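You operate a simulated robot arm through the tools that you are given. There is no shell and no other tool. Be economical: measure what you need, move in short steps, check, and stop when the job is done.

The job below is to be done with a simulated two-armed robot. You get a single attempt, and the scene is never put back.

JOB
On the left end of the pine bench, fold the blue towel in half, so that its two short edges meet.

Only the result counts: the job must be done as asked and must still hold three seconds after the hand-in. Knocking over, shifting, dropping, spilling or breaking anything else fails it. Flat cloth is picked up by pressing the open fingertips on it (5 to 10 N) and closing them slowly along it; thin cloth reads only 2 to 8 mm in the jaws.

ROBOT AND FRAMES
Two 7-joint arms with two-finger parallel grippers on one trunk, on a base that drives. Base frame: it is fixed to the floor where the robot stands at the start and does not move with it; the origin is under the middle of the robot, x ahead of it, y to its left, z up; the surface under the hand at the start is at about z = 0.763. Lengths are in m, angles in rad, forces in N, time in s.
The left shoulder is at the start at [0.07, 0.134, 1.076], the right one opposite. With the tool pointing down near the work surface each hand reaches from about 0.1 to 0.64 m from the robot's upright axis, wherever it stands, measured 20 degrees to its own side. Places, roughly: left end of the pine bench [0.6, 0.2, 0.8]. Payload 1.57 kg a hand.
Tool frame (each hand has its own): the origin (TCP) lies between the finger pads and is the grasp point; the fingertips stand 0.03 m ahead of it; z points along the fingers, y is the line along which they close. The gripper opens to 0.08 m. The fingers are 0.017 m wide and 0.012 m thick; the gripper's body (0.04 by 0.082 m) begins 0.08 m behind the TCP.
Orientation is that of the tool frame in the base frame, as a unit quaternion [x, y, z, w]. With the fingers straight down and closing along the base's y, the tool's x points along the base's -x, its y along +y and its z along -z.

CONTROLS
- The arms move only by the tool send_rows. It takes "left_targets", "right_targets" or both (then of equal length, played together; a hand with none holds still); each is a list of rows, each an object (a shift or turn left out is 0, a gripper value left out holds the last) with "grip": the opening, from 0 (shut) to 1 (fully open); "travel": the shift along the base's x, y, z in units of 500 mm (1.0 is 500 mm), a list of three; "delta_rot": the turn, a rotation vector about the base's x, y, z in units of 120 degrees (1.0 is 120 degrees), a list of three. In form: [{"grip": grip, "travel": [tx, ty, tz], "delta_rot": [wx, wy, wz]}, ...]. A call has 1 to 10 rows; each row is the pose to reach, as a shift and turn from the pose commanded when the call began. A call with a number of a shift or a turn outside -1 to 1 is refused whole. Rows are played at 5 a second. More than 0.05 m and 0.15 rad between two rows, or a gripper value outside its range, and nothing of the call is played. A pose out of reach is approached as far as the arm can. The call stops where the force on the tool passes 40 N (or 10 N more than at its start, if that is more) or the arm is blocked; 0.2 s more then pass. The fingers move at their own pace (about 0.153 m/s each) and stop on an object; they squeeze with about 30 N. The grip force told is the motor's: it shows also when the fingers shut on nothing. Time passes only in rows, and 0.2 s behind the last, so rows that repeat a pose let the fingers close. The reply holds the time, the measured pose of the TCP, the force on the tool along the base axes, the opening and the grip force, in the units named above and with some noise, with the torque about the TCP (base axes, N m) and any sound that the robot's microphone picked up.
- Cameras (640 x 400 px; columns grow to the right, rows downward): "scene" is now at [0.1223, 0.0244, 1.2738]; the picture's right is [0.34, -0.94, 0.00], its down [-0.77, -0.28, -0.58] and it looks along [0.55, 0.20, -0.81] (base axes); focal length 252 px, centre (320, 200). "left" rides on the left gripper at [0.072, 0.007, -0.122] in its tool frame; the picture's right is [-0.09, 1.00, 0.00], its down [-0.84, -0.08, -0.54] and it looks along [-0.54, -0.05, 0.84] (tool axes); focal length 238 px, centre (320, 200). "right" rides on the right gripper at [0.072, -0.007, -0.122] in its tool frame; the picture's right is [0.09, 1.00, 0.00], its down [-0.84, 0.08, -0.54] and it looks along [-0.54, 0.05, 0.84] (tool axes); focal length 238 px, centre (320, 200). There is no depth. A picture from a camera that has moved, and an enlarged one, comes with that camera's place and axes in the base frame and with its lens.
- get_image(camera): a new picture of that camera. It takes no simulated time.
- slide_trunk(by): slides the trunk up (or, below 0, down) by that many m; the arms and the scene camera ride with it, the base frame stays. It gives what a move gives, with no picture.
- base_move(legs): drives the robot by 1 to 6 legs, each [ahead, left, turn to the left] in m, m and rad, along the robot's own axes; the way and the turn of a leg run together, so that a leg with both is an arc; at most 1.5 m and 3.142 rad a leg. The arms and the cameras ride along, it lands a little off, and it stops where it bumps. It gives what a move gives.
- aim_head(pan, tilt): turns the head with the scene camera to pan (to the left, within 1.501 rad either way) and tilt (down, from -0.506 to 1.204), counted from straight ahead of the robot. It gives what a move gives.
- zoom(camera, box): a new picture of the part [left, top, right, bottom] of that camera's present view, enlarged. It takes no simulated time.
- hand_in(): hands the job in; it is judged then, once.

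Work in short steps. Places have to be worked out from the pictures, the camera data and where the tool is seen: move nearer, look again, correct. Check each grasp and each placing, and mend what went wrong. You have 120 turns and 92 pictures in all, those below and enlarged ones among them. Open the grippers and draw the arms clear of the work before you hand the job in, unless the task says otherwise; then end with one line.

The tools are called after "Call:" as name(argument=value, ...) on one line, values as JSON. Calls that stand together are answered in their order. send_rows: Moves the arms, as the interface text tells. Its arguments: {"type":"object","properties":{"left_targets":{"type":"array","items":{"type":"object","properties":{"grip":{"type":"number"},"travel":{"type":"array","items":{"type":"number"}},"delta_rot":{"type":"array","items":{"type":"number"}}}}},"right_targets":{"type":"array","items":{"type":"object","properties":{"grip":{"type":"number"},"travel":{"type":"array","items":{"type":"number"}},"delta_rot":{"type":"array","items":{"type":"number"}}}}}},"required":[]} The other tools are called the same way: slide_trunk (by) slides the trunk up or down; base_move (legs) drives the base; aim_head (pan, tilt) turns the head that bears the scene camera; get_image (camera) takes a picture; zoom (camera, box) takes an enlarged picture of a part of a camera's view; hand_in () hands the job in.

At the start:

```text
t: 0.0
left_position: [0.3472, 0.4316, 0.9293]
left_ee_rot: [0.0, 1.0, 0.0, 0.0]
left_wrist_force: [0.7, -0.3, 1.0]
left_torque: [0.01, -0.01, -0.01]
left_opening: 0.0801
left_finger_force: 0.1
right_position: [0.4404, 0.0429, 0.932]
right_ee_rot: [0.0, 1.0, 0.0, -0.001]
right_wrist_force: [-0.1, 0.3, -0.3]
right_torque: [-0.03, 0.0, -0.01]
right_opening: 0.0797
right_finger_force: 0.2
trunk travel left (down, up): [-0.65, 0.29]
robot x, y, heading: [-0.0023, -0.0022, -0.0]
head pan, tilt: [0.347, 0.951]
```

scene: 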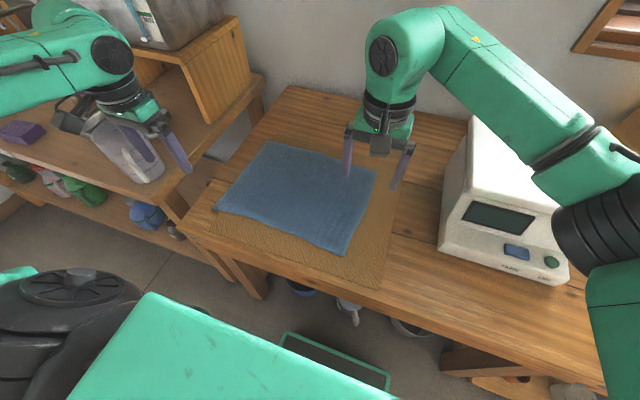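
right: 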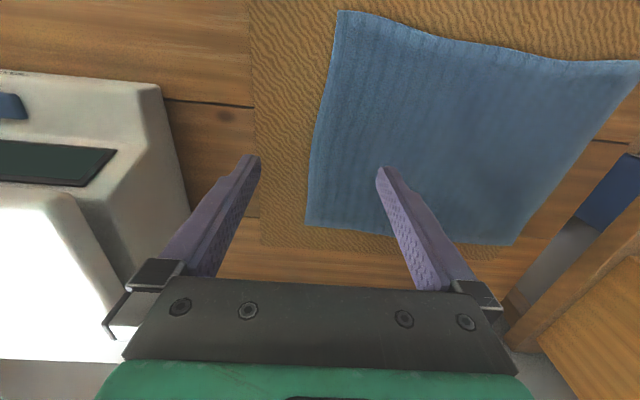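
left: 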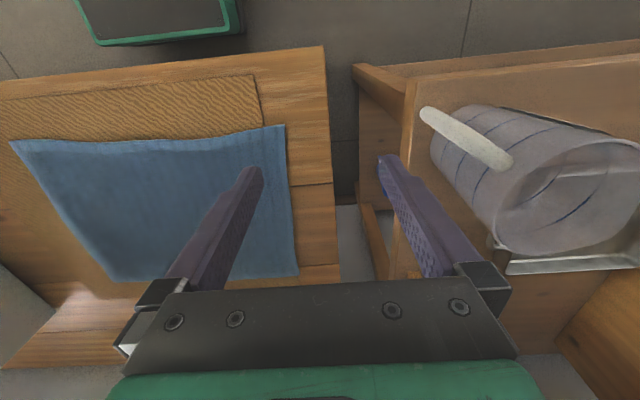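

I estimate the towel at x 0.35–0.61, y 0.04–0.375, with its short edges at y≈0.04 and y≈0.375. I'll look straight down to see how much room the base has against the bench, so the far corners come within reach.

Call:
aim_head(pan=0.0, tilt=1.2)

Call:
get_image(camera="scene")

```text
t: 0.8
left_position: [0.3475, 0.4331, 0.9301]
left_ee_rot: [0.0, 1.0, 0.001, 0.001]
left_wrist_force: [-0.2, 0.1, 0.1]
left_torque: [0.02, 0.04, 0.01]
left_opening: 0.0799
left_finger_force: 0.0
right_position: [0.4401, 0.0423, 0.9321]
right_ee_rot: [0.0, 1.0, 0.0, 0.0]
right_wrist_force: [0.6, 0.3, 0.5]
right_torque: [0.01, 0.01, -0.01]
right_opening: 0.08
right_finger_force: 0.0
trunk travel left (down, up): [-0.65, 0.29]
robot x, y, heading: [0.0042, -0.0001, -0.001]
head pan, tilt: [0.0, 1.201]
```

```text
88 pictures are left
camera scene: at [0.11, -0.0003, 1.2578], right [0.0, -1.0, 0.0], down [-0.93, 0.0, -0.36], along [0.36, 0.0, -0.93], focal length 252 px, centre (320, 200)
```

scene: 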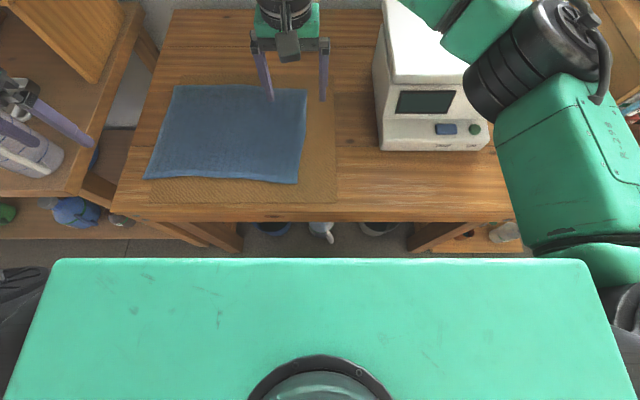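

There looks to be about 5 cm between the base front and the bench. I'll tuck the right arm up and back, and bring the left hand over the towel's near-left corner, clear of the jug.

Call:
send_rows(right_targets=[{"travel": [0, 0, 0.08]}, {"travel": [0, 0, 0.16]}, {"travel": [-0.04, -0.05, 0.22]}, {"travel": [-0.1, -0.1, 0.24]}, {"travel": [-0.16, -0.15, 0.24]}, {"travel": [-0.22, -0.21, 0.24]}, {"travel": [-0.27, -0.27, 0.24]}, {"travel": [-0.31, -0.34, 0.24]}, {"travel": [-0.34, -0.41, 0.24]}, {"travel": [-0.36, -0.48, 0.24]}], left_targets=[{"travel": [0, -0.04, 0.02]}, {"travel": [0, -0.1, 0.04]}, {"travel": [0, -0.16, 0.04]}, {"travel": [0, -0.2, 0.04]}, {"travel": [0, -0.24, 0.04]}, {"travel": [0, -0.24, 0.04]}, {"travel": [0, -0.24, 0.04]}, {"travel": [0, -0.24, 0.04]}, {"travel": [0, -0.24, 0.04]}, {"travel": [0, -0.24, 0.04]}])

Call:
get_image(camera="scene")

Call:
get_image(camera="left")

Call:
get_image(camera="right")

```text
t: 3.0
left_position: [0.3461, 0.3118, 0.9504]
left_ee_rot: [0.0, 1.0, 0.001, 0.001]
left_wrist_force: [-0.7, -0.3, -0.4]
left_torque: [0.01, -0.02, -0.02]
left_opening: 0.08
left_finger_force: 0.1
right_position: [0.2581, -0.1978, 1.0508]
right_ee_rot: [0.0, 1.0, 0.001, 0.0]
right_wrist_force: [-0.5, -1.4, -0.2]
right_torque: [0.01, 0.0, -0.02]
right_opening: 0.0798
right_finger_force: 0.0
trunk travel left (down, up): [-0.65, 0.29]
robot x, y, heading: [-0.0003, -0.003, 0.002]
head pan, tilt: [0.0, 1.201]
```

```text
87 pictures are left
camera scene: at [0.1085, -0.002, 1.2579], right [0.0, -1.0, 0.0], down [-0.93, 0.0, -0.36], along [0.36, 0.0, -0.93], focal length 252 px, centre (320, 200)
```

scene: 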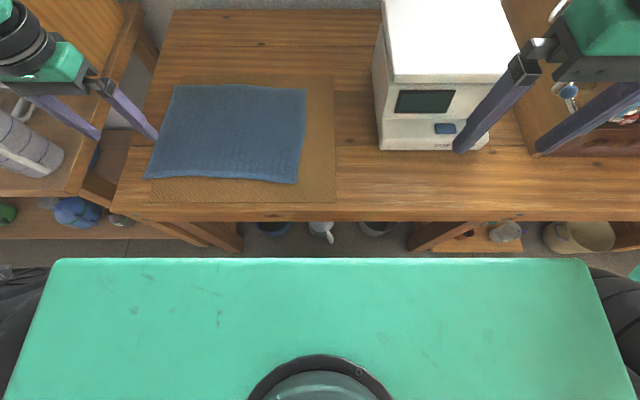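

```text
86 pictures are left
camera left: at [0.2738, 0.3178, 1.0724], right [0.09, 1.0, 0.0], down [0.84, -0.08, 0.54], along [0.54, -0.05, -0.84], focal length 238 px, centre (320, 200)
```

left: 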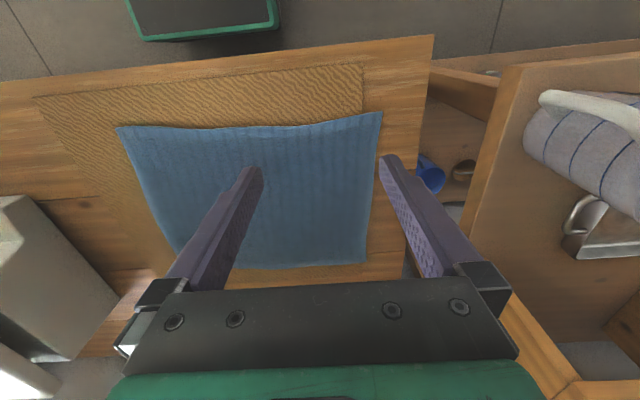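

```text
85 pictures are left
camera right: at [0.1873, -0.2043, 1.175], right [-0.09, 1.0, 0.0], down [0.84, 0.08, 0.54], along [0.54, 0.05, -0.84], focal length 238 px, centre (320, 200)
```

right: 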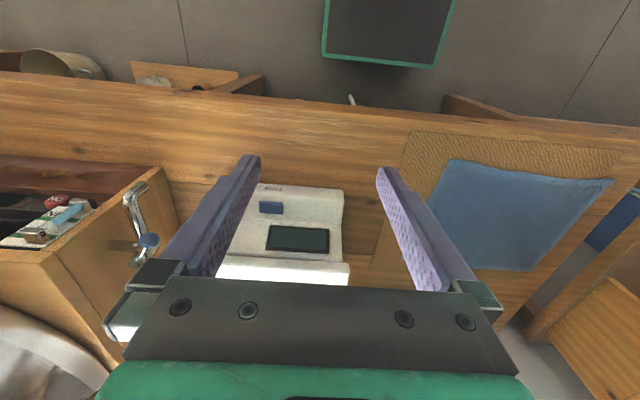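

Base front is at x≈0.215 and the bench edge at x≈0.27. I'll drive 3.5 cm ahead and 8 cm left to put all the corners in the left hand's reach.

Call:
base_move(legs=[[0.035, 0.08, 0]])

Call:
get_image(camera="left")

Call:
get_image(camera="scene")

```text
t: 4.1
left_position: [0.3807, 0.3907, 0.9488]
left_ee_rot: [0.0, 1.0, -0.001, 0.0]
left_wrist_force: [0.7, -0.1, -1.0]
left_torque: [0.0, 0.06, 0.02]
left_opening: 0.0798
left_finger_force: 0.1
right_position: [0.2948, -0.1187, 1.0525]
right_ee_rot: [0.0, 1.0, 0.0, 0.0]
right_wrist_force: [0.1, 0.3, -0.4]
right_torque: [0.01, -0.01, -0.04]
right_opening: 0.08
right_finger_force: 0.1
trunk travel left (down, up): [-0.65, 0.29]
robot x, y, heading: [0.0329, 0.079, 0.0]
head pan, tilt: [0.0, 1.201]
```

```text
84 pictures are left
camera left: at [0.3099, 0.3974, 1.0718], right [0.09, 1.0, 0.0], down [0.84, -0.08, 0.54], along [0.54, -0.05, -0.84], focal length 238 px, centre (320, 200)
```

left: 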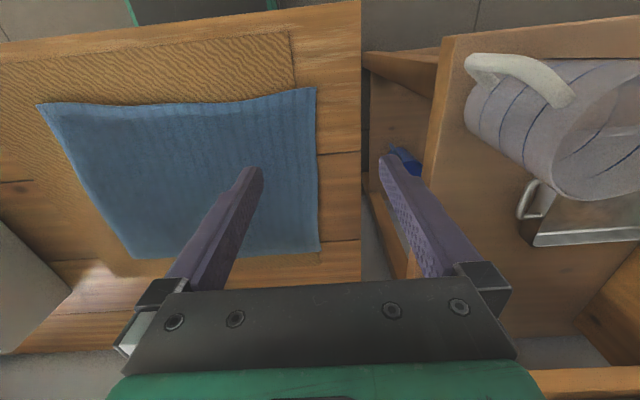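

```text
83 pictures are left
camera scene: at [0.1448, 0.0778, 1.2578], right [0.0, -1.0, 0.0], down [-0.93, 0.0, -0.36], along [0.36, 0.0, -0.93], focal length 252 px, centre (320, 200)
```

scene: 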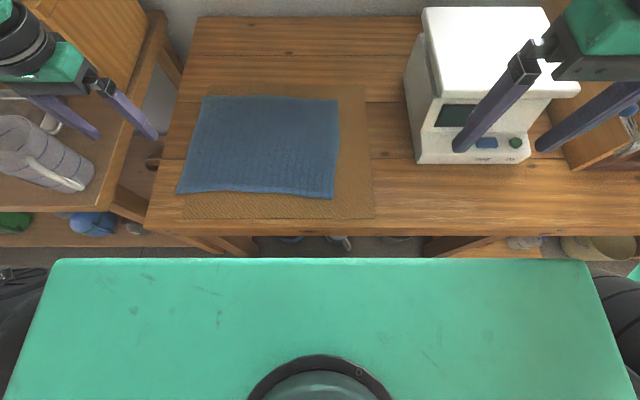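

The corners come out at D(.350,.384), A(.613,.371), C(.339,.050) and B(.600,.036). I'll fold left onto right, one corner at a time. First I hover over near-left corner D with the fingers part open.

Call:
send_rows(left_targets=[{"grip": 0.4, "travel": [-0.0174, -0.0774, -0.06]}, {"travel": [-0.0174, -0.0774, -0.14]}, {"travel": [-0.0174, -0.0774, -0.2]}, {"travel": [-0.0174, -0.0774, -0.238]}, {"travel": [-0.0174, -0.0774, -0.258]}, {"travel": [-0.0174, -0.0774, -0.258]}])

Call:
get_image(camera="left")

```text
t: 5.5
left_position: [0.3734, 0.3521, 0.8193]
left_ee_rot: [0.0, 1.0, 0.0, 0.0]
left_wrist_force: [0.7, 0.6, -0.7]
left_torque: [0.04, 0.02, -0.01]
left_opening: 0.032
left_finger_force: 0.1
right_position: [0.2946, -0.118, 1.0529]
right_ee_rot: [0.001, 1.0, 0.001, 0.0]
right_wrist_force: [-0.4, 0.1, -1.1]
right_torque: [-0.01, -0.02, -0.02]
right_opening: 0.0803
right_finger_force: 0.0
trunk travel left (down, up): [-0.65, 0.29]
robot x, y, heading: [0.0346, 0.0792, 0.002]
head pan, tilt: [0.0, 1.201]
```

```text
82 pictures are left
camera left: at [0.3015, 0.3593, 0.9423], right [0.09, 1.0, 0.0], down [0.84, -0.08, 0.54], along [0.54, -0.05, -0.84], focal length 238 px, centre (320, 200)
```

left: 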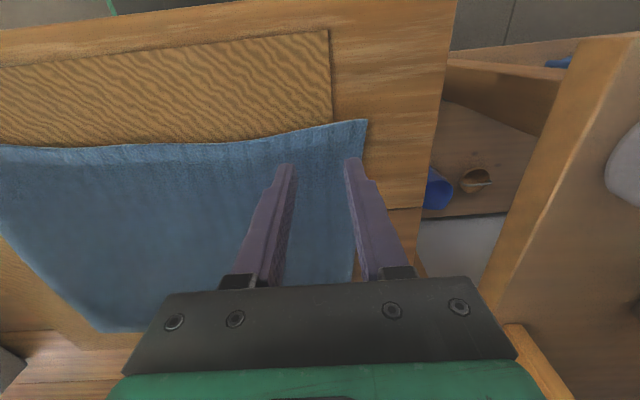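

Both tips are just inside the corner. I'll go down in small steps and watch the force.

Call:
send_rows(left_targets=[{"travel": [-0.006, -0.006, -0.012]}, {"travel": [-0.006, -0.006, -0.022]}, {"travel": [-0.006, -0.006, -0.032]}, {"travel": [-0.006, -0.006, -0.036]}])

```text
t: 6.5
left_position: [0.3694, 0.349, 0.8005]
left_ee_rot: [0.001, 1.0, 0.0, 0.0]
left_wrist_force: [0.5, -0.4, 0.1]
left_torque: [-0.03, -0.02, 0.03]
left_opening: 0.0319
left_finger_force: 0.1
right_position: [0.295, -0.1178, 1.0535]
right_ee_rot: [0.0, 1.0, 0.0, 0.0]
right_wrist_force: [0.2, 0.4, 0.3]
right_torque: [0.02, -0.04, 0.0]
right_opening: 0.0801
right_finger_force: 0.1
trunk travel left (down, up): [-0.65, 0.29]
robot x, y, heading: [0.0373, 0.0778, 0.003]
head pan, tilt: [0.0, 1.201]
```

No contact yet at TCP z=0.8005, so I continue down in 1–2 mm steps.

Call:
send_rows(left_targets=[{"travel": [0, 0, -0.003]}, {"travel": [0, 0, -0.005]}, {"travel": [0, 0, -0.005]}])

```text
t: 7.3
left_position: [0.3703, 0.3482, 0.7995]
left_ee_rot: [0.001, 1.0, 0.0, -0.001]
left_wrist_force: [-1.0, -0.1, 0.0]
left_torque: [0.03, -0.02, -0.02]
left_opening: 0.0322
left_finger_force: 0.1
right_position: [0.295, -0.1175, 1.0527]
right_ee_rot: [0.0, 1.0, 0.0, 0.0]
right_wrist_force: [-0.9, 0.0, 0.2]
right_torque: [0.0, 0.01, -0.03]
right_opening: 0.08
right_finger_force: 0.1
trunk travel left (down, up): [-0.65, 0.29]
robot x, y, heading: [0.0319, 0.0827, -0.002]
head pan, tilt: [0.0, 1.201]
```

Still no force, so I go down 2 mm more.

Call:
send_rows(left_targets=[{"travel": [0, 0, -0.002]}, {"travel": [0, 0, -0.004]}, {"travel": [0, 0, -0.004]}])

```text
t: 8.1
left_position: [0.3701, 0.3489, 0.7986]
left_ee_rot: [0.0, 1.0, 0.001, 0.0]
left_wrist_force: [-0.8, 0.4, 1.6]
left_torque: [0.02, -0.01, 0.01]
left_opening: 0.0319
left_finger_force: 0.0
right_position: [0.2946, -0.1177, 1.0516]
right_ee_rot: [0.0, 1.0, 0.0, 0.0]
right_wrist_force: [-0.4, 0.0, -1.1]
right_torque: [0.0, 0.0, 0.01]
right_opening: 0.0799
right_finger_force: 0.0
trunk travel left (down, up): [-0.65, 0.29]
robot x, y, heading: [0.0339, 0.0805, -0.002]
head pan, tilt: [0.0, 1.201]
```

Contact is beginning at 1.6 N, so I press a bit more.

Call:
send_rows(left_targets=[{"travel": [0, 0, -0.002]}, {"travel": [0, 0, -0.004]}, {"travel": [0, 0, -0.004]}])

```text
t: 8.9
left_position: [0.3705, 0.3481, 0.7973]
left_ee_rot: [0.0, 1.0, 0.001, 0.0]
left_wrist_force: [1.1, 0.8, 10.6]
left_torque: [-0.14, -0.01, 0.02]
left_opening: 0.0318
left_finger_force: 0.0
right_position: [0.2947, -0.1182, 1.0517]
right_ee_rot: [0.0, 1.0, 0.0, 0.0]
right_wrist_force: [0.2, -0.4, 0.0]
right_torque: [-0.01, 0.01, -0.02]
right_opening: 0.0799
right_finger_force: 0.0
trunk travel left (down, up): [-0.65, 0.29]
robot x, y, heading: [0.0356, 0.0793, -0.004]
head pan, tilt: [0.0, 1.201]
```

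10.6 N is slightly high, so I ease up 0.5 mm and close slowly along the cloth.

Call:
send_rows(left_targets=[{"grip": 0.36, "travel": [0, 0, 0.001]}, {"grip": 0.3, "travel": [0, 0, 0.001]}, {"grip": 0.24, "travel": [0, 0, 0.001]}, {"grip": 0.18, "travel": [0, 0, 0.001]}, {"grip": 0.13, "travel": [0, 0, 0.001]}, {"grip": 0.08, "travel": [0, 0, 0.001]}, {"grip": 0.04, "travel": [0, 0, 0.001]}, {"grip": 0.0, "travel": [0, 0, 0.001]}, {"grip": 0.0, "travel": [0, 0, 0.001]}])

Call:
get_image(camera="left")

```text
t: 10.9
left_position: [0.3688, 0.3491, 0.797]
left_ee_rot: [0.0, 1.0, 0.001, 0.001]
left_wrist_force: [-0.3, 0.6, 8.0]
left_torque: [-0.01, 0.02, 0.02]
left_opening: 0.0043
left_finger_force: 24.9
right_position: [0.2939, -0.1185, 1.0525]
right_ee_rot: [0.0, 1.0, 0.001, 0.0]
right_wrist_force: [-0.4, 0.8, 1.1]
right_torque: [0.0, 0.01, -0.01]
right_opening: 0.0798
right_finger_force: 0.0
trunk travel left (down, up): [-0.65, 0.29]
robot x, y, heading: [0.0368, 0.0786, 0.001]
head pan, tilt: [0.0, 1.201]
```

```text
81 pictures are left
camera left: at [0.2976, 0.3558, 0.9189], right [0.09, 1.0, 0.0], down [0.84, -0.08, 0.54], along [0.54, -0.05, -0.84], focal length 238 px, centre (320, 200)
```

left: 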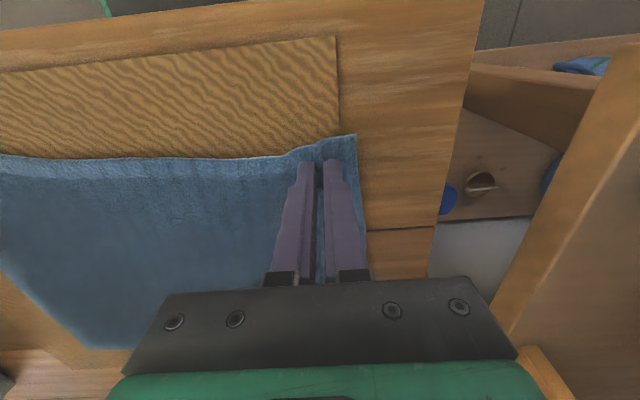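

It's gripped at 4.3 mm, but the pinch sits about 3.5 cm in from the edge, so the flap would tuck under when folded. I'll let go and turn the hand 90° so the fingers close along the short edge, right at its rim.

Call:
send_rows(left_targets=[{"grip": 0.3}, {"grip": 0.4, "travel": [0, 0, 0.02]}, {"travel": [0, 0, 0.1], "delta_rot": [0, 0, -0.07]}, {"travel": [0, 0, 0.18], "delta_rot": [0, 0, -0.14]}, {"travel": [0, 0, 0.18], "delta_rot": [0, 0, -0.21]}, {"travel": [0, 0, 0.18], "delta_rot": [0, 0, -0.28]}, {"travel": [0, 0, 0.18], "delta_rot": [0, 0, -0.35]}, {"travel": [0, 0, 0.18], "delta_rot": [0, 0, -0.42]}, {"travel": [0, 0, 0.18], "delta_rot": [0, 0, -0.48]}, {"travel": [0, 0, 0.18], "delta_rot": [0, 0, -0.54]}])

Call:
send_rows(left_targets=[{"delta_rot": [0, 0, -0.07]}, {"delta_rot": [0, 0, -0.14]}, {"delta_rot": [0, 0, -0.21]}, {"delta_rot": [0, 0, -0.21]}])

Call:
get_image(camera="left")

Call:
get_image(camera="scene")

```text
t: 13.1
left_position: [0.3698, 0.3489, 0.8853]
left_ee_rot: [0.537, 0.844, 0.0, 0.001]
left_wrist_force: [1.2, -0.7, 0.7]
left_torque: [-0.01, 0.02, -0.02]
left_opening: 0.0319
left_finger_force: 0.0
right_position: [0.2949, -0.1182, 1.0519]
right_ee_rot: [0.0, 1.0, 0.0, 0.0]
right_wrist_force: [1.1, 0.8, 0.0]
right_torque: [-0.01, -0.01, 0.0]
right_opening: 0.08
right_finger_force: 0.0
trunk travel left (down, up): [-0.65, 0.29]
robot x, y, heading: [0.03, 0.0789, -0.001]
head pan, tilt: [0.0, 1.201]
```

```text
t: 14.1
left_position: [0.3698, 0.3493, 0.8858]
left_ee_rot: [0.708, 0.706, 0.0, -0.001]
left_wrist_force: [0.6, -0.2, 0.5]
left_torque: [-0.01, -0.02, -0.03]
left_opening: 0.0321
left_finger_force: 0.1
right_position: [0.2946, -0.1181, 1.052]
right_ee_rot: [0.0, 1.0, 0.0, 0.0]
right_wrist_force: [-0.2, 0.1, 0.0]
right_torque: [0.02, -0.01, 0.0]
right_opening: 0.0801
right_finger_force: 0.1
trunk travel left (down, up): [-0.65, 0.29]
robot x, y, heading: [0.0336, 0.0782, 0.0]
head pan, tilt: [0.0, 1.201]
```

```text
80 pictures are left
camera left: at [0.3771, 0.4211, 1.0086], right [1.0, -0.09, 0.0], down [-0.08, -0.84, 0.54], along [-0.05, -0.54, -0.84], focal length 238 px, centre (320, 200)
```

left: 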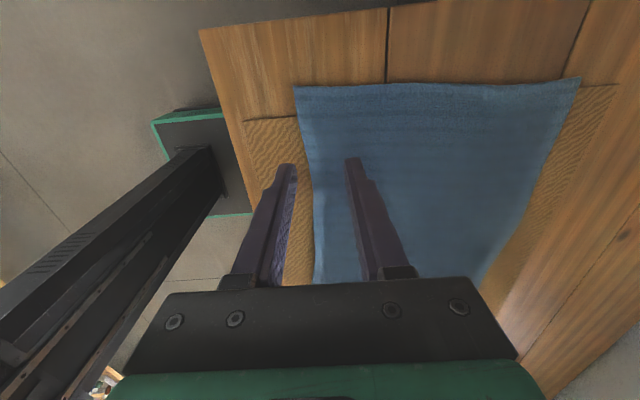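

```text
79 pictures are left
camera scene: at [0.145, 0.0783, 1.2578], right [0.0, -1.0, 0.0], down [-0.93, 0.0, -0.36], along [0.36, 0.0, -0.93], focal length 252 px, centre (320, 200)
```

scene: 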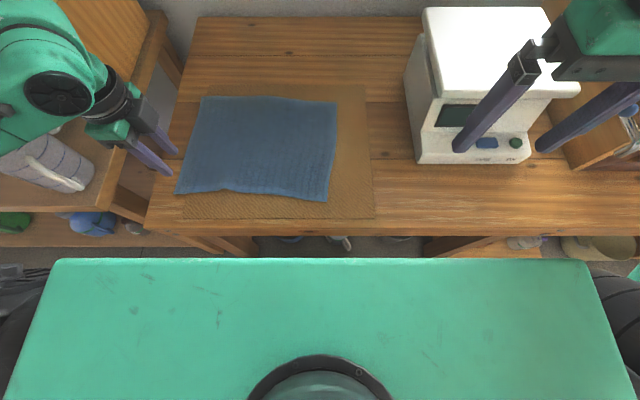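

The hand turned fine. Now D≈(.351,.389), so I hover low at (.378,.380).

Call:
send_rows(left_targets=[{"grip": 0.35, "travel": [0.008, 0.03, -0.04]}, {"travel": [0.016, 0.06, -0.09]}, {"travel": [0.016, 0.06, -0.135]}, {"travel": [0.016, 0.06, -0.15]}, {"travel": [0.016, 0.06, -0.15]}])

Call:
get_image(camera="left")

```text
t: 15.3
left_position: [0.3796, 0.3782, 0.81]
left_ee_rot: [0.707, 0.707, 0.001, 0.0]
left_wrist_force: [0.8, -0.2, 0.5]
left_torque: [-0.04, 0.0, -0.03]
left_opening: 0.0276
left_finger_force: 0.0
right_position: [0.2946, -0.1169, 1.0519]
right_ee_rot: [0.0, 1.0, 0.0, 0.0]
right_wrist_force: [0.6, -0.4, -0.4]
right_torque: [-0.01, -0.01, -0.01]
right_opening: 0.0798
right_finger_force: 0.1
trunk travel left (down, up): [-0.65, 0.29]
robot x, y, heading: [0.0351, 0.0743, 0.0]
head pan, tilt: [0.0, 1.201]
```

```text
78 pictures are left
camera left: at [0.3856, 0.4511, 0.9332], right [1.0, -0.09, 0.0], down [-0.08, -0.84, 0.54], along [-0.05, -0.54, -0.84], focal length 238 px, centre (320, 200)
```

left: 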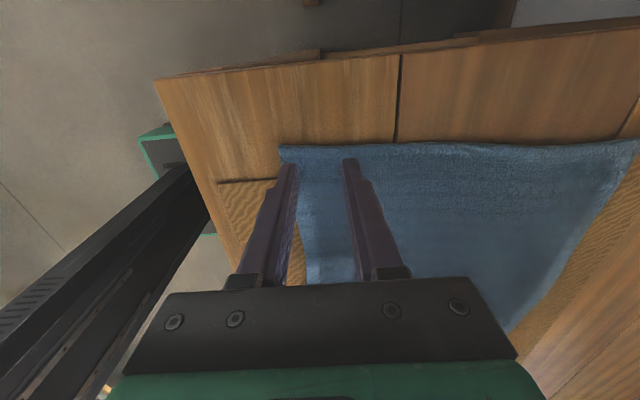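

The edge lies at y≈0.393 and D at x≈0.353. I shift 6 mm outward and 4 mm ahead, then go down to contact.

Call:
send_rows(left_targets=[{"travel": [0.008, 0.012, 0]}, {"travel": [0.008, 0.012, -0.01]}, {"travel": [0.008, 0.012, -0.018]}, {"travel": [0.008, 0.012, -0.024]}, {"travel": [0.008, 0.012, -0.026]}, {"travel": [0.008, 0.012, -0.026]}])

```text
t: 16.7
left_position: [0.3828, 0.3855, 0.7976]
left_ee_rot: [0.707, 0.708, 0.0, 0.0]
left_wrist_force: [-0.4, 0.2, -0.6]
left_torque: [-0.05, -0.01, 0.0]
left_opening: 0.0282
left_finger_force: 0.0
right_position: [0.2949, -0.1186, 1.0509]
right_ee_rot: [0.0, 1.0, 0.0, -0.001]
right_wrist_force: [-0.3, 1.2, 0.0]
right_torque: [-0.02, 0.02, -0.01]
right_opening: 0.0798
right_finger_force: 0.1
trunk travel left (down, up): [-0.65, 0.29]
robot x, y, heading: [0.0371, 0.0753, -0.0]
head pan, tilt: [0.0, 1.201]
```

Almost at contact, so I press in about 1 mm steps.

Call:
send_rows(left_targets=[{"travel": [0, 0, -0.002]}, {"travel": [0, 0, -0.004]}, {"travel": [0, 0, -0.004]}])

```text
t: 17.5
left_position: [0.383, 0.3852, 0.7968]
left_ee_rot: [0.707, 0.707, 0.0, 0.0]
left_wrist_force: [0.2, -0.4, -0.4]
left_torque: [0.02, 0.02, 0.03]
left_opening: 0.0279
left_finger_force: 0.0
right_position: [0.2938, -0.1177, 1.052]
right_ee_rot: [0.0, 1.0, 0.0, 0.0]
right_wrist_force: [0.7, 0.5, 0.3]
right_torque: [-0.04, 0.02, 0.04]
right_opening: 0.08
right_finger_force: 0.0
trunk travel left (down, up): [-0.65, 0.29]
robot x, y, heading: [0.0374, 0.0784, -0.004]
head pan, tilt: [0.0, 1.201]
```

Call:
send_rows(left_targets=[{"travel": [0, 0, -0.002]}, {"travel": [0, 0, -0.004]}, {"travel": [0, 0, -0.004]}])

Call:
get_image(camera="left")

```text
t: 18.3
left_position: [0.3825, 0.3835, 0.7954]
left_ee_rot: [0.707, 0.707, 0.0, -0.001]
left_wrist_force: [-0.3, -0.8, 2.1]
left_torque: [0.03, 0.01, 0.02]
left_opening: 0.0278
left_finger_force: 0.2
right_position: [0.295, -0.1178, 1.0521]
right_ee_rot: [0.001, 1.0, 0.001, 0.0]
right_wrist_force: [-0.4, -0.2, -1.0]
right_torque: [0.02, -0.02, 0.02]
right_opening: 0.0801
right_finger_force: 0.0
trunk travel left (down, up): [-0.65, 0.29]
robot x, y, heading: [0.0329, 0.0805, 0.003]
head pan, tilt: [0.0, 1.201]
```

```text
77 pictures are left
camera left: at [0.3889, 0.4571, 0.9167], right [1.0, -0.09, 0.0], down [-0.08, -0.84, 0.54], along [-0.05, -0.54, -0.84], focal length 238 px, centre (320, 200)
```

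left: 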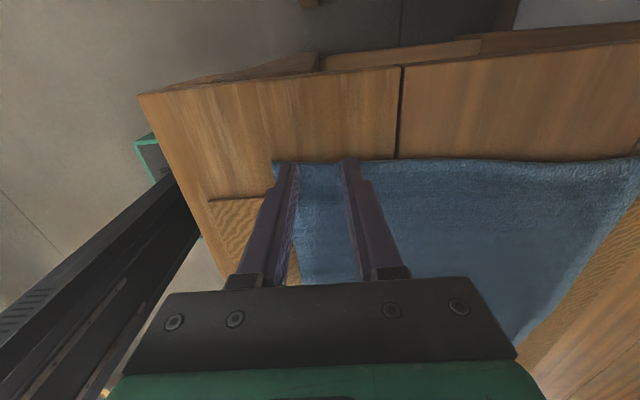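

Fingers are flush with the short edge at the corner. I press about 1 mm more, then close slowly.

Call:
send_rows(left_targets=[{"travel": [0, 0, -0.003]}, {"grip": 0.3, "travel": [0, 0, -0.003]}, {"grip": 0.25, "travel": [0, 0, -0.003]}, {"grip": 0.2, "travel": [0, 0, -0.003]}, {"grip": 0.15, "travel": [0, 0, -0.003]}, {"grip": 0.1, "travel": [0, 0, -0.003]}, {"grip": 0.05, "travel": [0, 0, -0.003]}, {"grip": 0.0, "travel": [0, 0, -0.003]}, {"grip": 0.0, "travel": [0, 0, -0.003]}])

Call:
get_image(camera="left")

```text
t: 20.3
left_position: [0.3821, 0.3838, 0.7943]
left_ee_rot: [0.707, 0.707, 0.0, 0.001]
left_wrist_force: [0.8, -0.4, 7.9]
left_torque: [-0.01, 0.03, 0.01]
left_opening: 0.0036
left_finger_force: 24.5
right_position: [0.2943, -0.1182, 1.0524]
right_ee_rot: [0.0, 1.0, 0.001, 0.0]
right_wrist_force: [0.0, -0.2, -0.1]
right_torque: [0.03, -0.02, -0.02]
right_opening: 0.0799
right_finger_force: 0.1
trunk travel left (down, up): [-0.65, 0.29]
robot x, y, heading: [0.033, 0.074, 0.001]
head pan, tilt: [0.0, 1.201]
```

```text
76 pictures are left
camera left: at [0.3885, 0.4564, 0.9156], right [1.0, -0.09, 0.0], down [-0.08, -0.84, 0.54], along [-0.05, -0.54, -0.84], focal length 238 px, centre (320, 200)
```

left: 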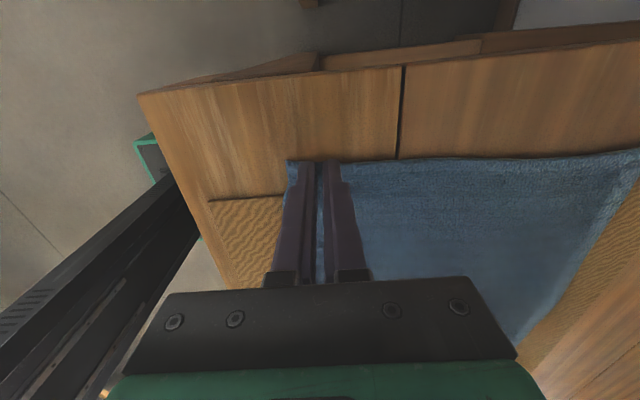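

It grips at 3.6 mm right at the corner. Now I swing it up along an arc toward C, rolling the hand with the fold, and stop at the top to check.

Call:
send_rows(left_targets=[{"grip": 0, "travel": [-0.003, -0.011, 0.068], "delta_rot": [0.024, 0, 0]}, {"travel": [-0.007, -0.043, 0.13], "delta_rot": [0.048, 0, 0]}, {"travel": [-0.01, -0.094, 0.184], "delta_rot": [0.072, 0, 0]}, {"travel": [-0.014, -0.16, 0.225], "delta_rot": [0.096, 0, 0]}, {"travel": [-0.018, -0.237, 0.251], "delta_rot": [0.12, 0, 0]}, {"travel": [-0.021, -0.32, 0.26], "delta_rot": [0.144, 0, 0]}])

Call:
get_image(camera="scene")

```text
t: 21.7
left_position: [0.3718, 0.2225, 0.9231]
left_ee_rot: [0.699, 0.699, 0.106, -0.108]
left_wrist_force: [0.4, -0.6, -0.4]
left_torque: [0.03, 0.0, -0.05]
left_opening: 0.0037
left_finger_force: 24.6
right_position: [0.2962, -0.1183, 1.0522]
right_ee_rot: [0.001, 1.0, 0.002, -0.001]
right_wrist_force: [-0.6, -0.6, 0.7]
right_torque: [0.01, 0.02, 0.01]
right_opening: 0.0798
right_finger_force: 0.1
trunk travel left (down, up): [-0.65, 0.29]
robot x, y, heading: [0.0356, 0.0826, -0.004]
head pan, tilt: [0.0, 1.201]
```

```text
75 pictures are left
camera scene: at [0.1461, 0.076, 1.2577], right [0.0, -1.0, 0.0], down [-0.93, 0.0, -0.36], along [0.36, 0.0, -0.93], focal length 252 px, centre (320, 200)
```

scene: 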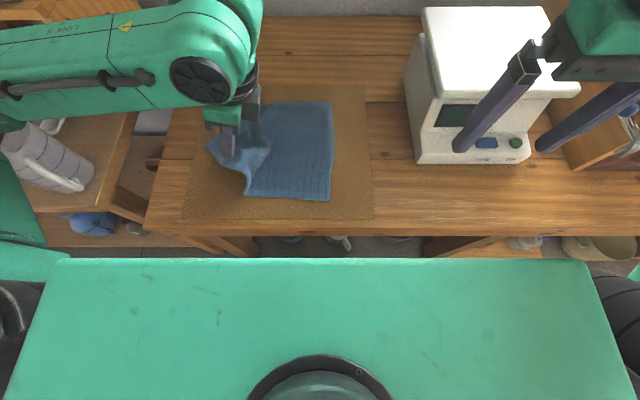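

The fold is rolling nicely and C hasn't moved. I continue the arc down to just above C.

Call:
send_rows(left_targets=[{"travel": [-0.004, -0.081, -0.008], "delta_rot": [0.024, 0, 0]}, {"travel": [-0.008, -0.156, -0.033], "delta_rot": [0.048, 0, 0]}, {"travel": [-0.012, -0.221, -0.072], "delta_rot": [0.072, 0, 0]}, {"travel": [-0.016, -0.271, -0.123], "delta_rot": [0.096, 0, 0]}, {"travel": [-0.02, -0.302, -0.182], "delta_rot": [0.12, 0, 0]}, {"travel": [-0.022, -0.313, -0.228], "delta_rot": [0.144, 0, 0]}, {"travel": [-0.022, -0.313, -0.228], "delta_rot": [0.144, 0, 0]}])

Call:
get_image(camera="scene")

Call:
get_image(camera="left")

```text
t: 23.3
left_position: [0.361, 0.0691, 0.8066]
left_ee_rot: [0.675, 0.675, 0.211, -0.21]
left_wrist_force: [-0.5, 0.4, 1.4]
left_torque: [0.01, 0.04, 0.02]
left_opening: 0.0034
left_finger_force: 24.6
right_position: [0.2955, -0.117, 1.0527]
right_ee_rot: [0.001, 1.0, 0.0, 0.0]
right_wrist_force: [0.6, 0.7, 0.5]
right_torque: [-0.03, -0.03, -0.03]
right_opening: 0.08
right_finger_force: 0.1
trunk travel left (down, up): [-0.65, 0.29]
robot x, y, heading: [0.0319, 0.0765, -0.002]
head pan, tilt: [0.0, 1.201]
```

```text
74 pictures are left
camera scene: at [0.1448, 0.0785, 1.2578], right [0.0, -1.0, 0.0], down [-0.93, 0.0, -0.36], along [0.36, 0.0, -0.93], focal length 252 px, centre (320, 200)
```

scene: 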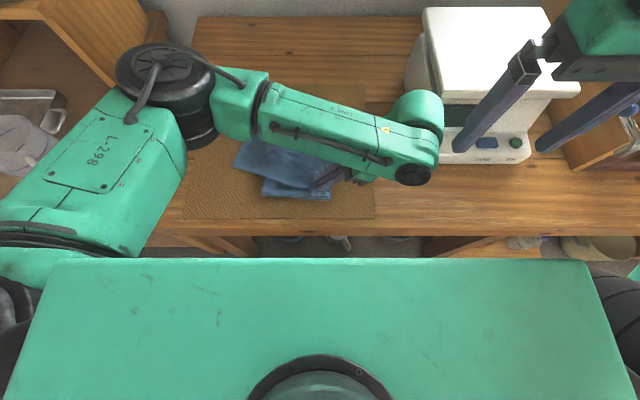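

```text
73 pictures are left
camera left: at [0.3676, 0.0591, 0.9497], right [1.0, -0.08, -0.05], down [-0.08, -1.0, -0.03], along [-0.05, 0.03, -1.0], focal length 238 px, centre (320, 200)
```

left: 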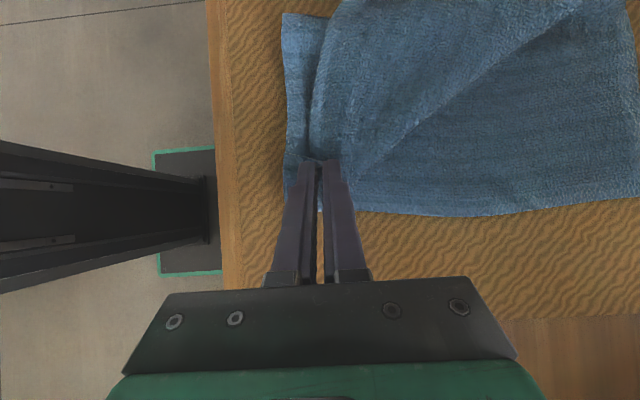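

Great view: the held corner is about 3 cm short in y, because of the roll, and about 1.6 cm too far in x. I lift slightly and correct.

Call:
send_rows(left_targets=[{"travel": [0, 0, 0.03]}, {"travel": [-0.016, -0.03, 0.03]}, {"travel": [-0.032, -0.06, 0.02]}, {"travel": [-0.032, -0.062, 0.0]}, {"travel": [-0.032, -0.062, 0.0]}])

Call:
get_image(camera="left")

```text
t: 24.0
left_position: [0.3549, 0.0539, 0.8221]
left_ee_rot: [0.671, 0.679, 0.21, -0.213]
left_wrist_force: [0.1, 0.4, -0.5]
left_torque: [0.0, 0.06, 0.0]
left_opening: 0.0033
left_finger_force: 24.7
right_position: [0.2919, -0.1213, 1.0518]
right_ee_rot: [-0.001, 1.0, -0.006, -0.007]
right_wrist_force: [2.0, -21.2, 3.5]
right_torque: [-0.44, -0.04, -0.23]
right_opening: 0.0616
right_finger_force: 0.0
trunk travel left (down, up): [-0.65, 0.29]
robot x, y, heading: [0.0337, 0.0775, -0.001]
head pan, tilt: [0.0, 1.201]
stopped in row 3 (right hand): the force on the tool passed its limit at 46 N (the readings are from after the stop); the commanded pose is now the measured one
```

```text
72 pictures are left
camera left: at [0.3614, 0.0437, 0.9633], right [1.0, -0.06, -0.05], down [-0.06, -1.0, -0.03], along [-0.05, 0.04, -1.0], focal length 238 px, centre (320, 200)
```

left: 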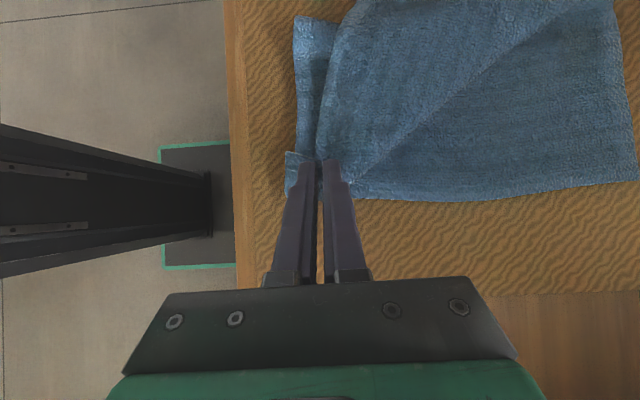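

My left wrist bumped my own right hand. I move the right hand away to the right and up.

Call:
send_rows(right_targets=[{"travel": [0, -0.06, 0.0]}, {"travel": [0, -0.14, 0.03]}, {"travel": [-0.02, -0.22, 0.08]}, {"travel": [-0.04, -0.3, 0.12]}, {"travel": [-0.06, -0.36, 0.14]}])

Call:
send_rows(left_targets=[{"travel": [-0.01, -0.015, 0]}, {"travel": [-0.02, -0.034, 0]}, {"travel": [-0.02, -0.034, -0.02]}, {"travel": [-0.02, -0.034, -0.03]}, {"travel": [-0.02, -0.034, -0.03]}])

Call:
get_image(camera="left")

```text
t: 25.2
left_position: [0.3547, 0.0533, 0.8216]
left_ee_rot: [0.671, 0.679, 0.21, -0.213]
left_wrist_force: [-0.5, 0.1, -1.0]
left_torque: [0.02, 0.02, -0.01]
left_opening: 0.0035
left_finger_force: 24.2
right_position: [0.369, -0.2337, 1.0829]
right_ee_rot: [-0.004, 1.0, -0.004, -0.006]
right_wrist_force: [0.9, -0.1, -0.1]
right_torque: [-0.02, 0.03, 0.01]
right_opening: 0.0802
right_finger_force: 0.1
right hand out of reach, approached as far as the arm can: row 2, 3, 4, 5
trunk travel left (down, up): [-0.65, 0.29]
robot x, y, heading: [0.0321, 0.0771, 0.001]
head pan, tilt: [0.0, 1.201]
```

```text
t: 26.4
left_position: [0.3439, 0.0366, 0.8061]
left_ee_rot: [0.671, 0.679, 0.209, -0.213]
left_wrist_force: [0.1, 0.0, 0.0]
left_torque: [0.0, -0.02, 0.0]
left_opening: 0.0036
left_finger_force: 24.0
right_position: [0.3679, -0.2309, 1.083]
right_ee_rot: [-0.004, 1.0, -0.005, -0.006]
right_wrist_force: [0.2, -0.6, 0.4]
right_torque: [0.01, -0.01, 0.01]
right_opening: 0.0799
right_finger_force: 0.1
trunk travel left (down, up): [-0.65, 0.29]
robot x, y, heading: [0.0346, 0.0804, -0.001]
head pan, tilt: [0.0, 1.201]
```

```text
71 pictures are left
camera left: at [0.3511, 0.0266, 0.9487], right [1.0, -0.06, -0.05], down [-0.07, -1.0, -0.03], along [-0.05, 0.03, -1.0], focal length 238 px, centre (320, 200)
```

left: 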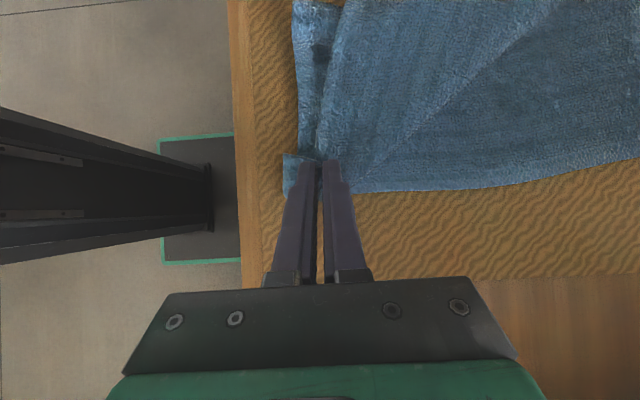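

I zoom in to tell the layers apart near the pinch.

Call:
zoom(camera="left", box=[220, 0, 460, 260])

```text
1.54 times, centred on (340, 130) of left
camera zoom: at [0.3511, 0.0266, 0.9487], right [1.0, -0.06, -0.05], down [-0.07, -1.0, -0.03], along [-0.05, 0.03, -1.0], focal length 367 px, centre (289, 308)
```

zoom: 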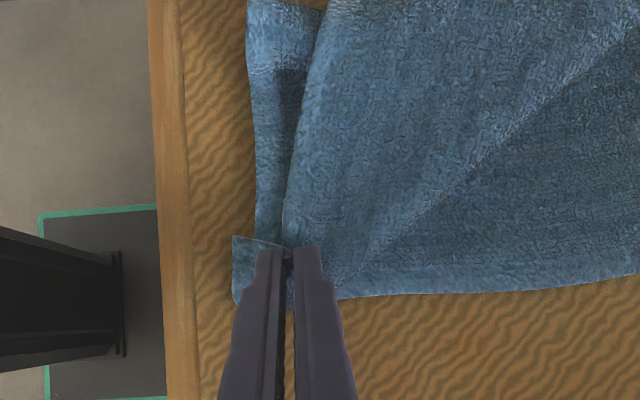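

The flap left of the fingers is corner D itself. The lower near corner got dragged about 1.5 cm when I moved while low, so this time I lift higher, move 3 cm on, and set down.

Call:
send_rows(left_targets=[{"travel": [0, 0.0, 0.06]}, {"travel": [0, 0, 0.11]}, {"travel": [0.006, -0.03, 0.12]}, {"travel": [0.012, -0.06, 0.11]}, {"travel": [0.012, -0.06, 0.06]}, {"travel": [0.012, -0.06, 0.02]}, {"travel": [0.012, -0.06, 0.02]}])

Call:
zoom(camera="left", box=[200, 0, 520, 260])

```text
t: 28.0
left_position: [0.3504, 0.0058, 0.8172]
left_ee_rot: [0.671, 0.679, 0.21, -0.213]
left_wrist_force: [0.9, 0.0, 0.7]
left_torque: [0.01, -0.03, 0.0]
left_opening: 0.0035
left_finger_force: 24.5
right_position: [0.3689, -0.2323, 1.0842]
right_ee_rot: [-0.004, 1.0, -0.004, -0.007]
right_wrist_force: [0.8, 0.6, -0.5]
right_torque: [0.01, 0.01, -0.02]
right_opening: 0.0804
right_finger_force: 0.1
trunk travel left (down, up): [-0.65, 0.29]
robot x, y, heading: [0.0347, 0.0792, 0.002]
head pan, tilt: [0.0, 1.201]
```

```text
1.54 times, centred on (360, 130) of left
camera zoom: at [0.357, -0.0039, 0.9585], right [1.0, -0.06, -0.05], down [-0.07, -1.0, -0.03], along [-0.05, 0.03, -1.0], focal length 367 px, centre (258, 308)
```

zoom: 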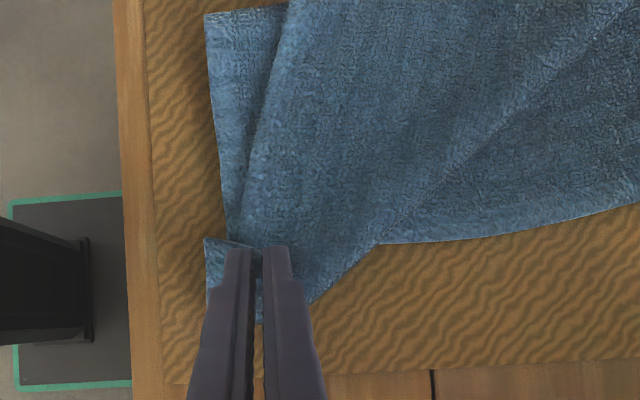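

Working it out, the 17 mm strip in the jaws unrolls past the tips on release, so this spot overshoots by about 3.4 cm in y and 1.2 cm in x. I lift, go back, set down and release.

Call:
send_rows(left_targets=[{"travel": [0, 0.0, 0.07]}, {"travel": [0.01, 0.035, 0.1]}, {"travel": [0.024, 0.07, 0.07]}, {"travel": [0.024, 0.07, 0.02]}, {"travel": [0.024, 0.07, -0.016]}, {"travel": [0.024, 0.07, -0.026]}, {"travel": [0.024, 0.07, -0.026]}, {"grip": 0.15, "travel": [0.024, 0.07, -0.026]}, {"grip": 0.3, "travel": [0.024, 0.07, -0.026]}, {"grip": 0.3, "travel": [0.024, 0.07, -0.026]}])

Call:
get_image(camera="left")

```text
t: 30.2
left_position: [0.3622, 0.042, 0.8047]
left_ee_rot: [0.67, 0.679, 0.21, -0.212]
left_wrist_force: [2.5, 1.0, 7.0]
left_torque: [0.11, 0.03, -0.01]
left_opening: 0.021
left_finger_force: 0.1
right_position: [0.367, -0.2321, 1.0841]
right_ee_rot: [-0.003, 1.0, -0.004, -0.006]
right_wrist_force: [-0.3, -0.7, 0.3]
right_torque: [0.02, -0.02, 0.0]
right_opening: 0.0798
right_finger_force: 0.1
trunk travel left (down, up): [-0.65, 0.29]
robot x, y, heading: [0.0375, 0.0764, -0.002]
head pan, tilt: [0.0, 1.201]
```

```text
68 pictures are left
camera left: at [0.3684, 0.0319, 0.9458], right [1.0, -0.06, -0.05], down [-0.07, -1.0, -0.03], along [-0.05, 0.03, -1.0], focal length 238 px, centre (320, 200)
```

left: 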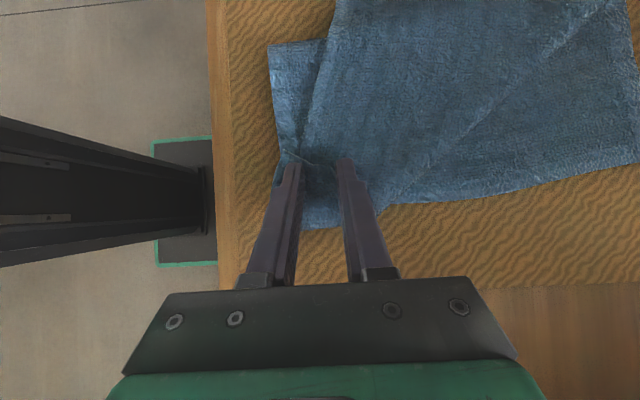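

Released; the little edge strip is curled back between the fingers. I raise the hand straight up to inspect.

Call:
send_rows(left_targets=[{"grip": 0.5, "travel": [0, 0, 0.02]}, {"travel": [0, 0, 0.1]}, {"travel": [0, -0.02, 0.18]}, {"travel": [0, -0.02, 0.18]}])

Call:
get_image(camera="left")

```text
t: 31.2
left_position: [0.3611, 0.0314, 0.8941]
left_ee_rot: [0.671, 0.679, 0.211, -0.212]
left_wrist_force: [0.0, 1.0, -1.2]
left_torque: [-0.03, -0.03, 0.0]
left_opening: 0.0399
left_finger_force: 0.1
right_position: [0.3673, -0.2309, 1.0838]
right_ee_rot: [-0.004, 1.0, -0.004, -0.007]
right_wrist_force: [0.0, 0.8, 1.2]
right_torque: [-0.01, 0.03, -0.01]
right_opening: 0.0798
right_finger_force: 0.0
trunk travel left (down, up): [-0.65, 0.29]
robot x, y, heading: [0.0335, 0.0769, -0.005]
head pan, tilt: [0.0, 1.201]
```

```text
67 pictures are left
camera left: at [0.3692, 0.0222, 1.0351], right [1.0, -0.06, -0.05], down [-0.07, -1.0, -0.03], along [-0.05, 0.03, -1.0], focal length 238 px, centre (320, 200)
```

left: 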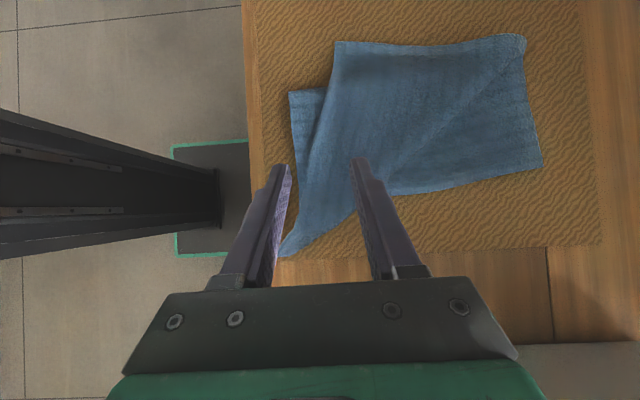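

The corner unrolled flat but overshoots, and far corner A was pulled along to about (.60,.20). I lift higher over the towel's middle for a full overview.

Call:
send_rows(left_targets=[{"travel": [0.04, -0.02, 0.08]}, {"travel": [0.1, -0.02, 0.14]}, {"travel": [0.16, -0.02, 0.2]}, {"travel": [0.2, -0.02, 0.24]}, {"travel": [0.2, -0.02, 0.24]}])

Call:
get_image(camera="left")

Call:
get_image(camera="scene")

```text
t: 32.4
left_position: [0.4649, 0.0354, 1.0139]
left_ee_rot: [0.665, 0.688, 0.201, -0.21]
left_wrist_force: [0.2, 0.6, -0.2]
left_torque: [0.0, 0.02, 0.0]
left_opening: 0.0399
left_finger_force: 0.1
left hand out of reach, approached as far as the arm can: row 4, 5
right_position: [0.3669, -0.2324, 1.0829]
right_ee_rot: [-0.003, 1.0, -0.004, -0.006]
right_wrist_force: [-0.4, 0.6, 0.6]
right_torque: [0.0, 0.01, 0.0]
right_opening: 0.08
right_finger_force: 0.0
trunk travel left (down, up): [-0.65, 0.29]
robot x, y, heading: [0.0354, 0.0789, -0.0]
head pan, tilt: [0.0, 1.201]
```

```text
66 pictures are left
camera left: at [0.472, 0.0281, 1.1553], right [1.0, -0.04, -0.05], down [-0.04, -1.0, -0.02], along [-0.05, 0.02, -1.0], focal length 238 px, centre (320, 200)
```

left: 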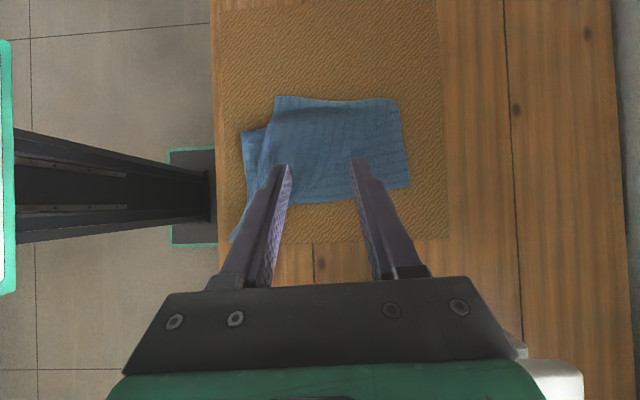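

```text
65 pictures are left
camera scene: at [0.1449, 0.0781, 1.2578], right [0.0, -1.0, 0.0], down [-0.93, 0.0, -0.36], along [0.36, 0.0, -0.93], focal length 252 px, centre (320, 200)
```

scene: 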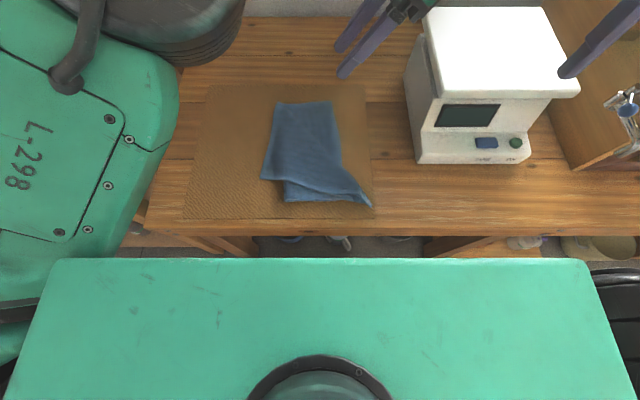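

Call:
zoom(camera="scene", box=[230, 80, 400, 220])

Call:
zoom(camera="left", box=[210, 70, 450, 260])

```text
2.86 times, centred on (315, 150) of scene
camera zoom: at [0.1449, 0.0781, 1.2578], right [0.0, -1.0, 0.0], down [-0.93, 0.0, -0.36], along [0.36, 0.0, -0.93], focal length 720 px, centre (334, 343)
```

zoom: 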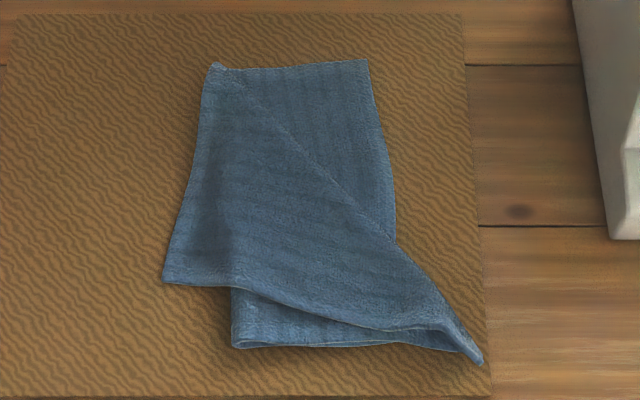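

```text
2.11 times, centred on (330, 165) of left
camera zoom: at [0.472, 0.0281, 1.1553], right [1.0, -0.04, -0.05], down [-0.04, -1.0, -0.02], along [-0.05, 0.02, -1.0], focal length 502 px, centre (299, 274)
```

zoom: 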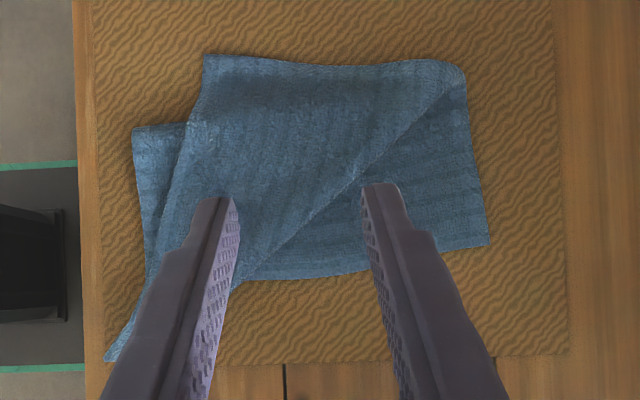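

D overshot and part of the far edge is tucked, because pulling one corner at a time drags the other. A two-handed fold is better: if the base turns about 40° left, the right hand reaches far corner A and the left reaches D without crossing. First I bring the left hand back to a neat, upright pose.

Call:
send_rows(left_targets=[{"travel": [-0.03, 0.06, 0], "delta_rot": [-0.05, 0, 0]}, {"travel": [-0.06, 0.13, 0], "delta_rot": [-0.1, 0, 0]}, {"travel": [-0.09, 0.2, 0], "delta_rot": [-0.15, 0, 0]}, {"travel": [-0.12, 0.27, 0], "delta_rot": [-0.2, 0, 0]}, {"travel": [-0.15, 0.34, 0], "delta_rot": [-0.25, 0, 0]}, {"travel": [-0.18, 0.41, 0], "delta_rot": [-0.287, 0, 0]}, {"travel": [-0.2, 0.46, 0], "delta_rot": [-0.287, 0, 0]}, {"travel": [-0.2, 0.46, 0], "delta_rot": [-0.287, 0, 0]}])

Call:
slide_trunk(by=0.12)

Call:
get_image(camera="scene")

```text
t: 34.2
left_position: [0.359, 0.2587, 1.0109]
left_ee_rot: [0.704, 0.71, 0.0, -0.004]
left_wrist_force: [1.1, 0.1, -0.8]
left_torque: [-0.01, 0.01, -0.01]
left_opening: 0.04
left_finger_force: 0.1
right_position: [0.3677, -0.2318, 1.084]
right_ee_rot: [-0.003, 1.0, -0.004, -0.006]
right_wrist_force: [-0.1, -1.2, -0.2]
right_torque: [0.02, 0.03, -0.02]
right_opening: 0.0801
right_finger_force: 0.0
trunk travel left (down, up): [-0.65, 0.29]
robot x, y, heading: [0.0369, 0.078, -0.001]
head pan, tilt: [0.0, 1.201]
```

```text
t: 35.7
left_position: [0.3593, 0.257, 1.131]
left_ee_rot: [0.703, 0.711, 0.0, -0.004]
left_wrist_force: [0.4, -0.5, 0.2]
left_torque: [0.01, 0.04, 0.01]
left_opening: 0.04
left_finger_force: 0.0
right_position: [0.3686, -0.2315, 1.2041]
right_ee_rot: [-0.003, 1.0, -0.004, -0.006]
right_wrist_force: [0.2, 0.6, -1.1]
right_torque: [0.04, 0.0, -0.01]
right_opening: 0.0803
right_finger_force: 0.1
trunk travel left (down, up): [-0.77, 0.17]
robot x, y, heading: [0.0336, 0.0789, -0.002]
head pan, tilt: [0.0, 1.201]
```

```text
62 pictures are left
camera scene: at [0.1451, 0.0783, 1.3778], right [0.0, -1.0, 0.0], down [-0.93, 0.0, -0.36], along [0.36, 0.0, -0.93], focal length 252 px, centre (320, 200)
```

scene: 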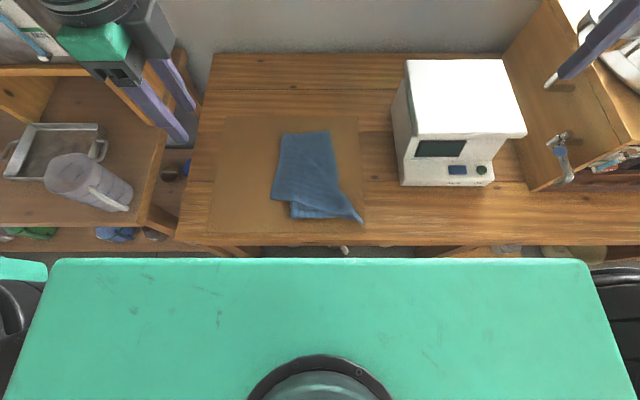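

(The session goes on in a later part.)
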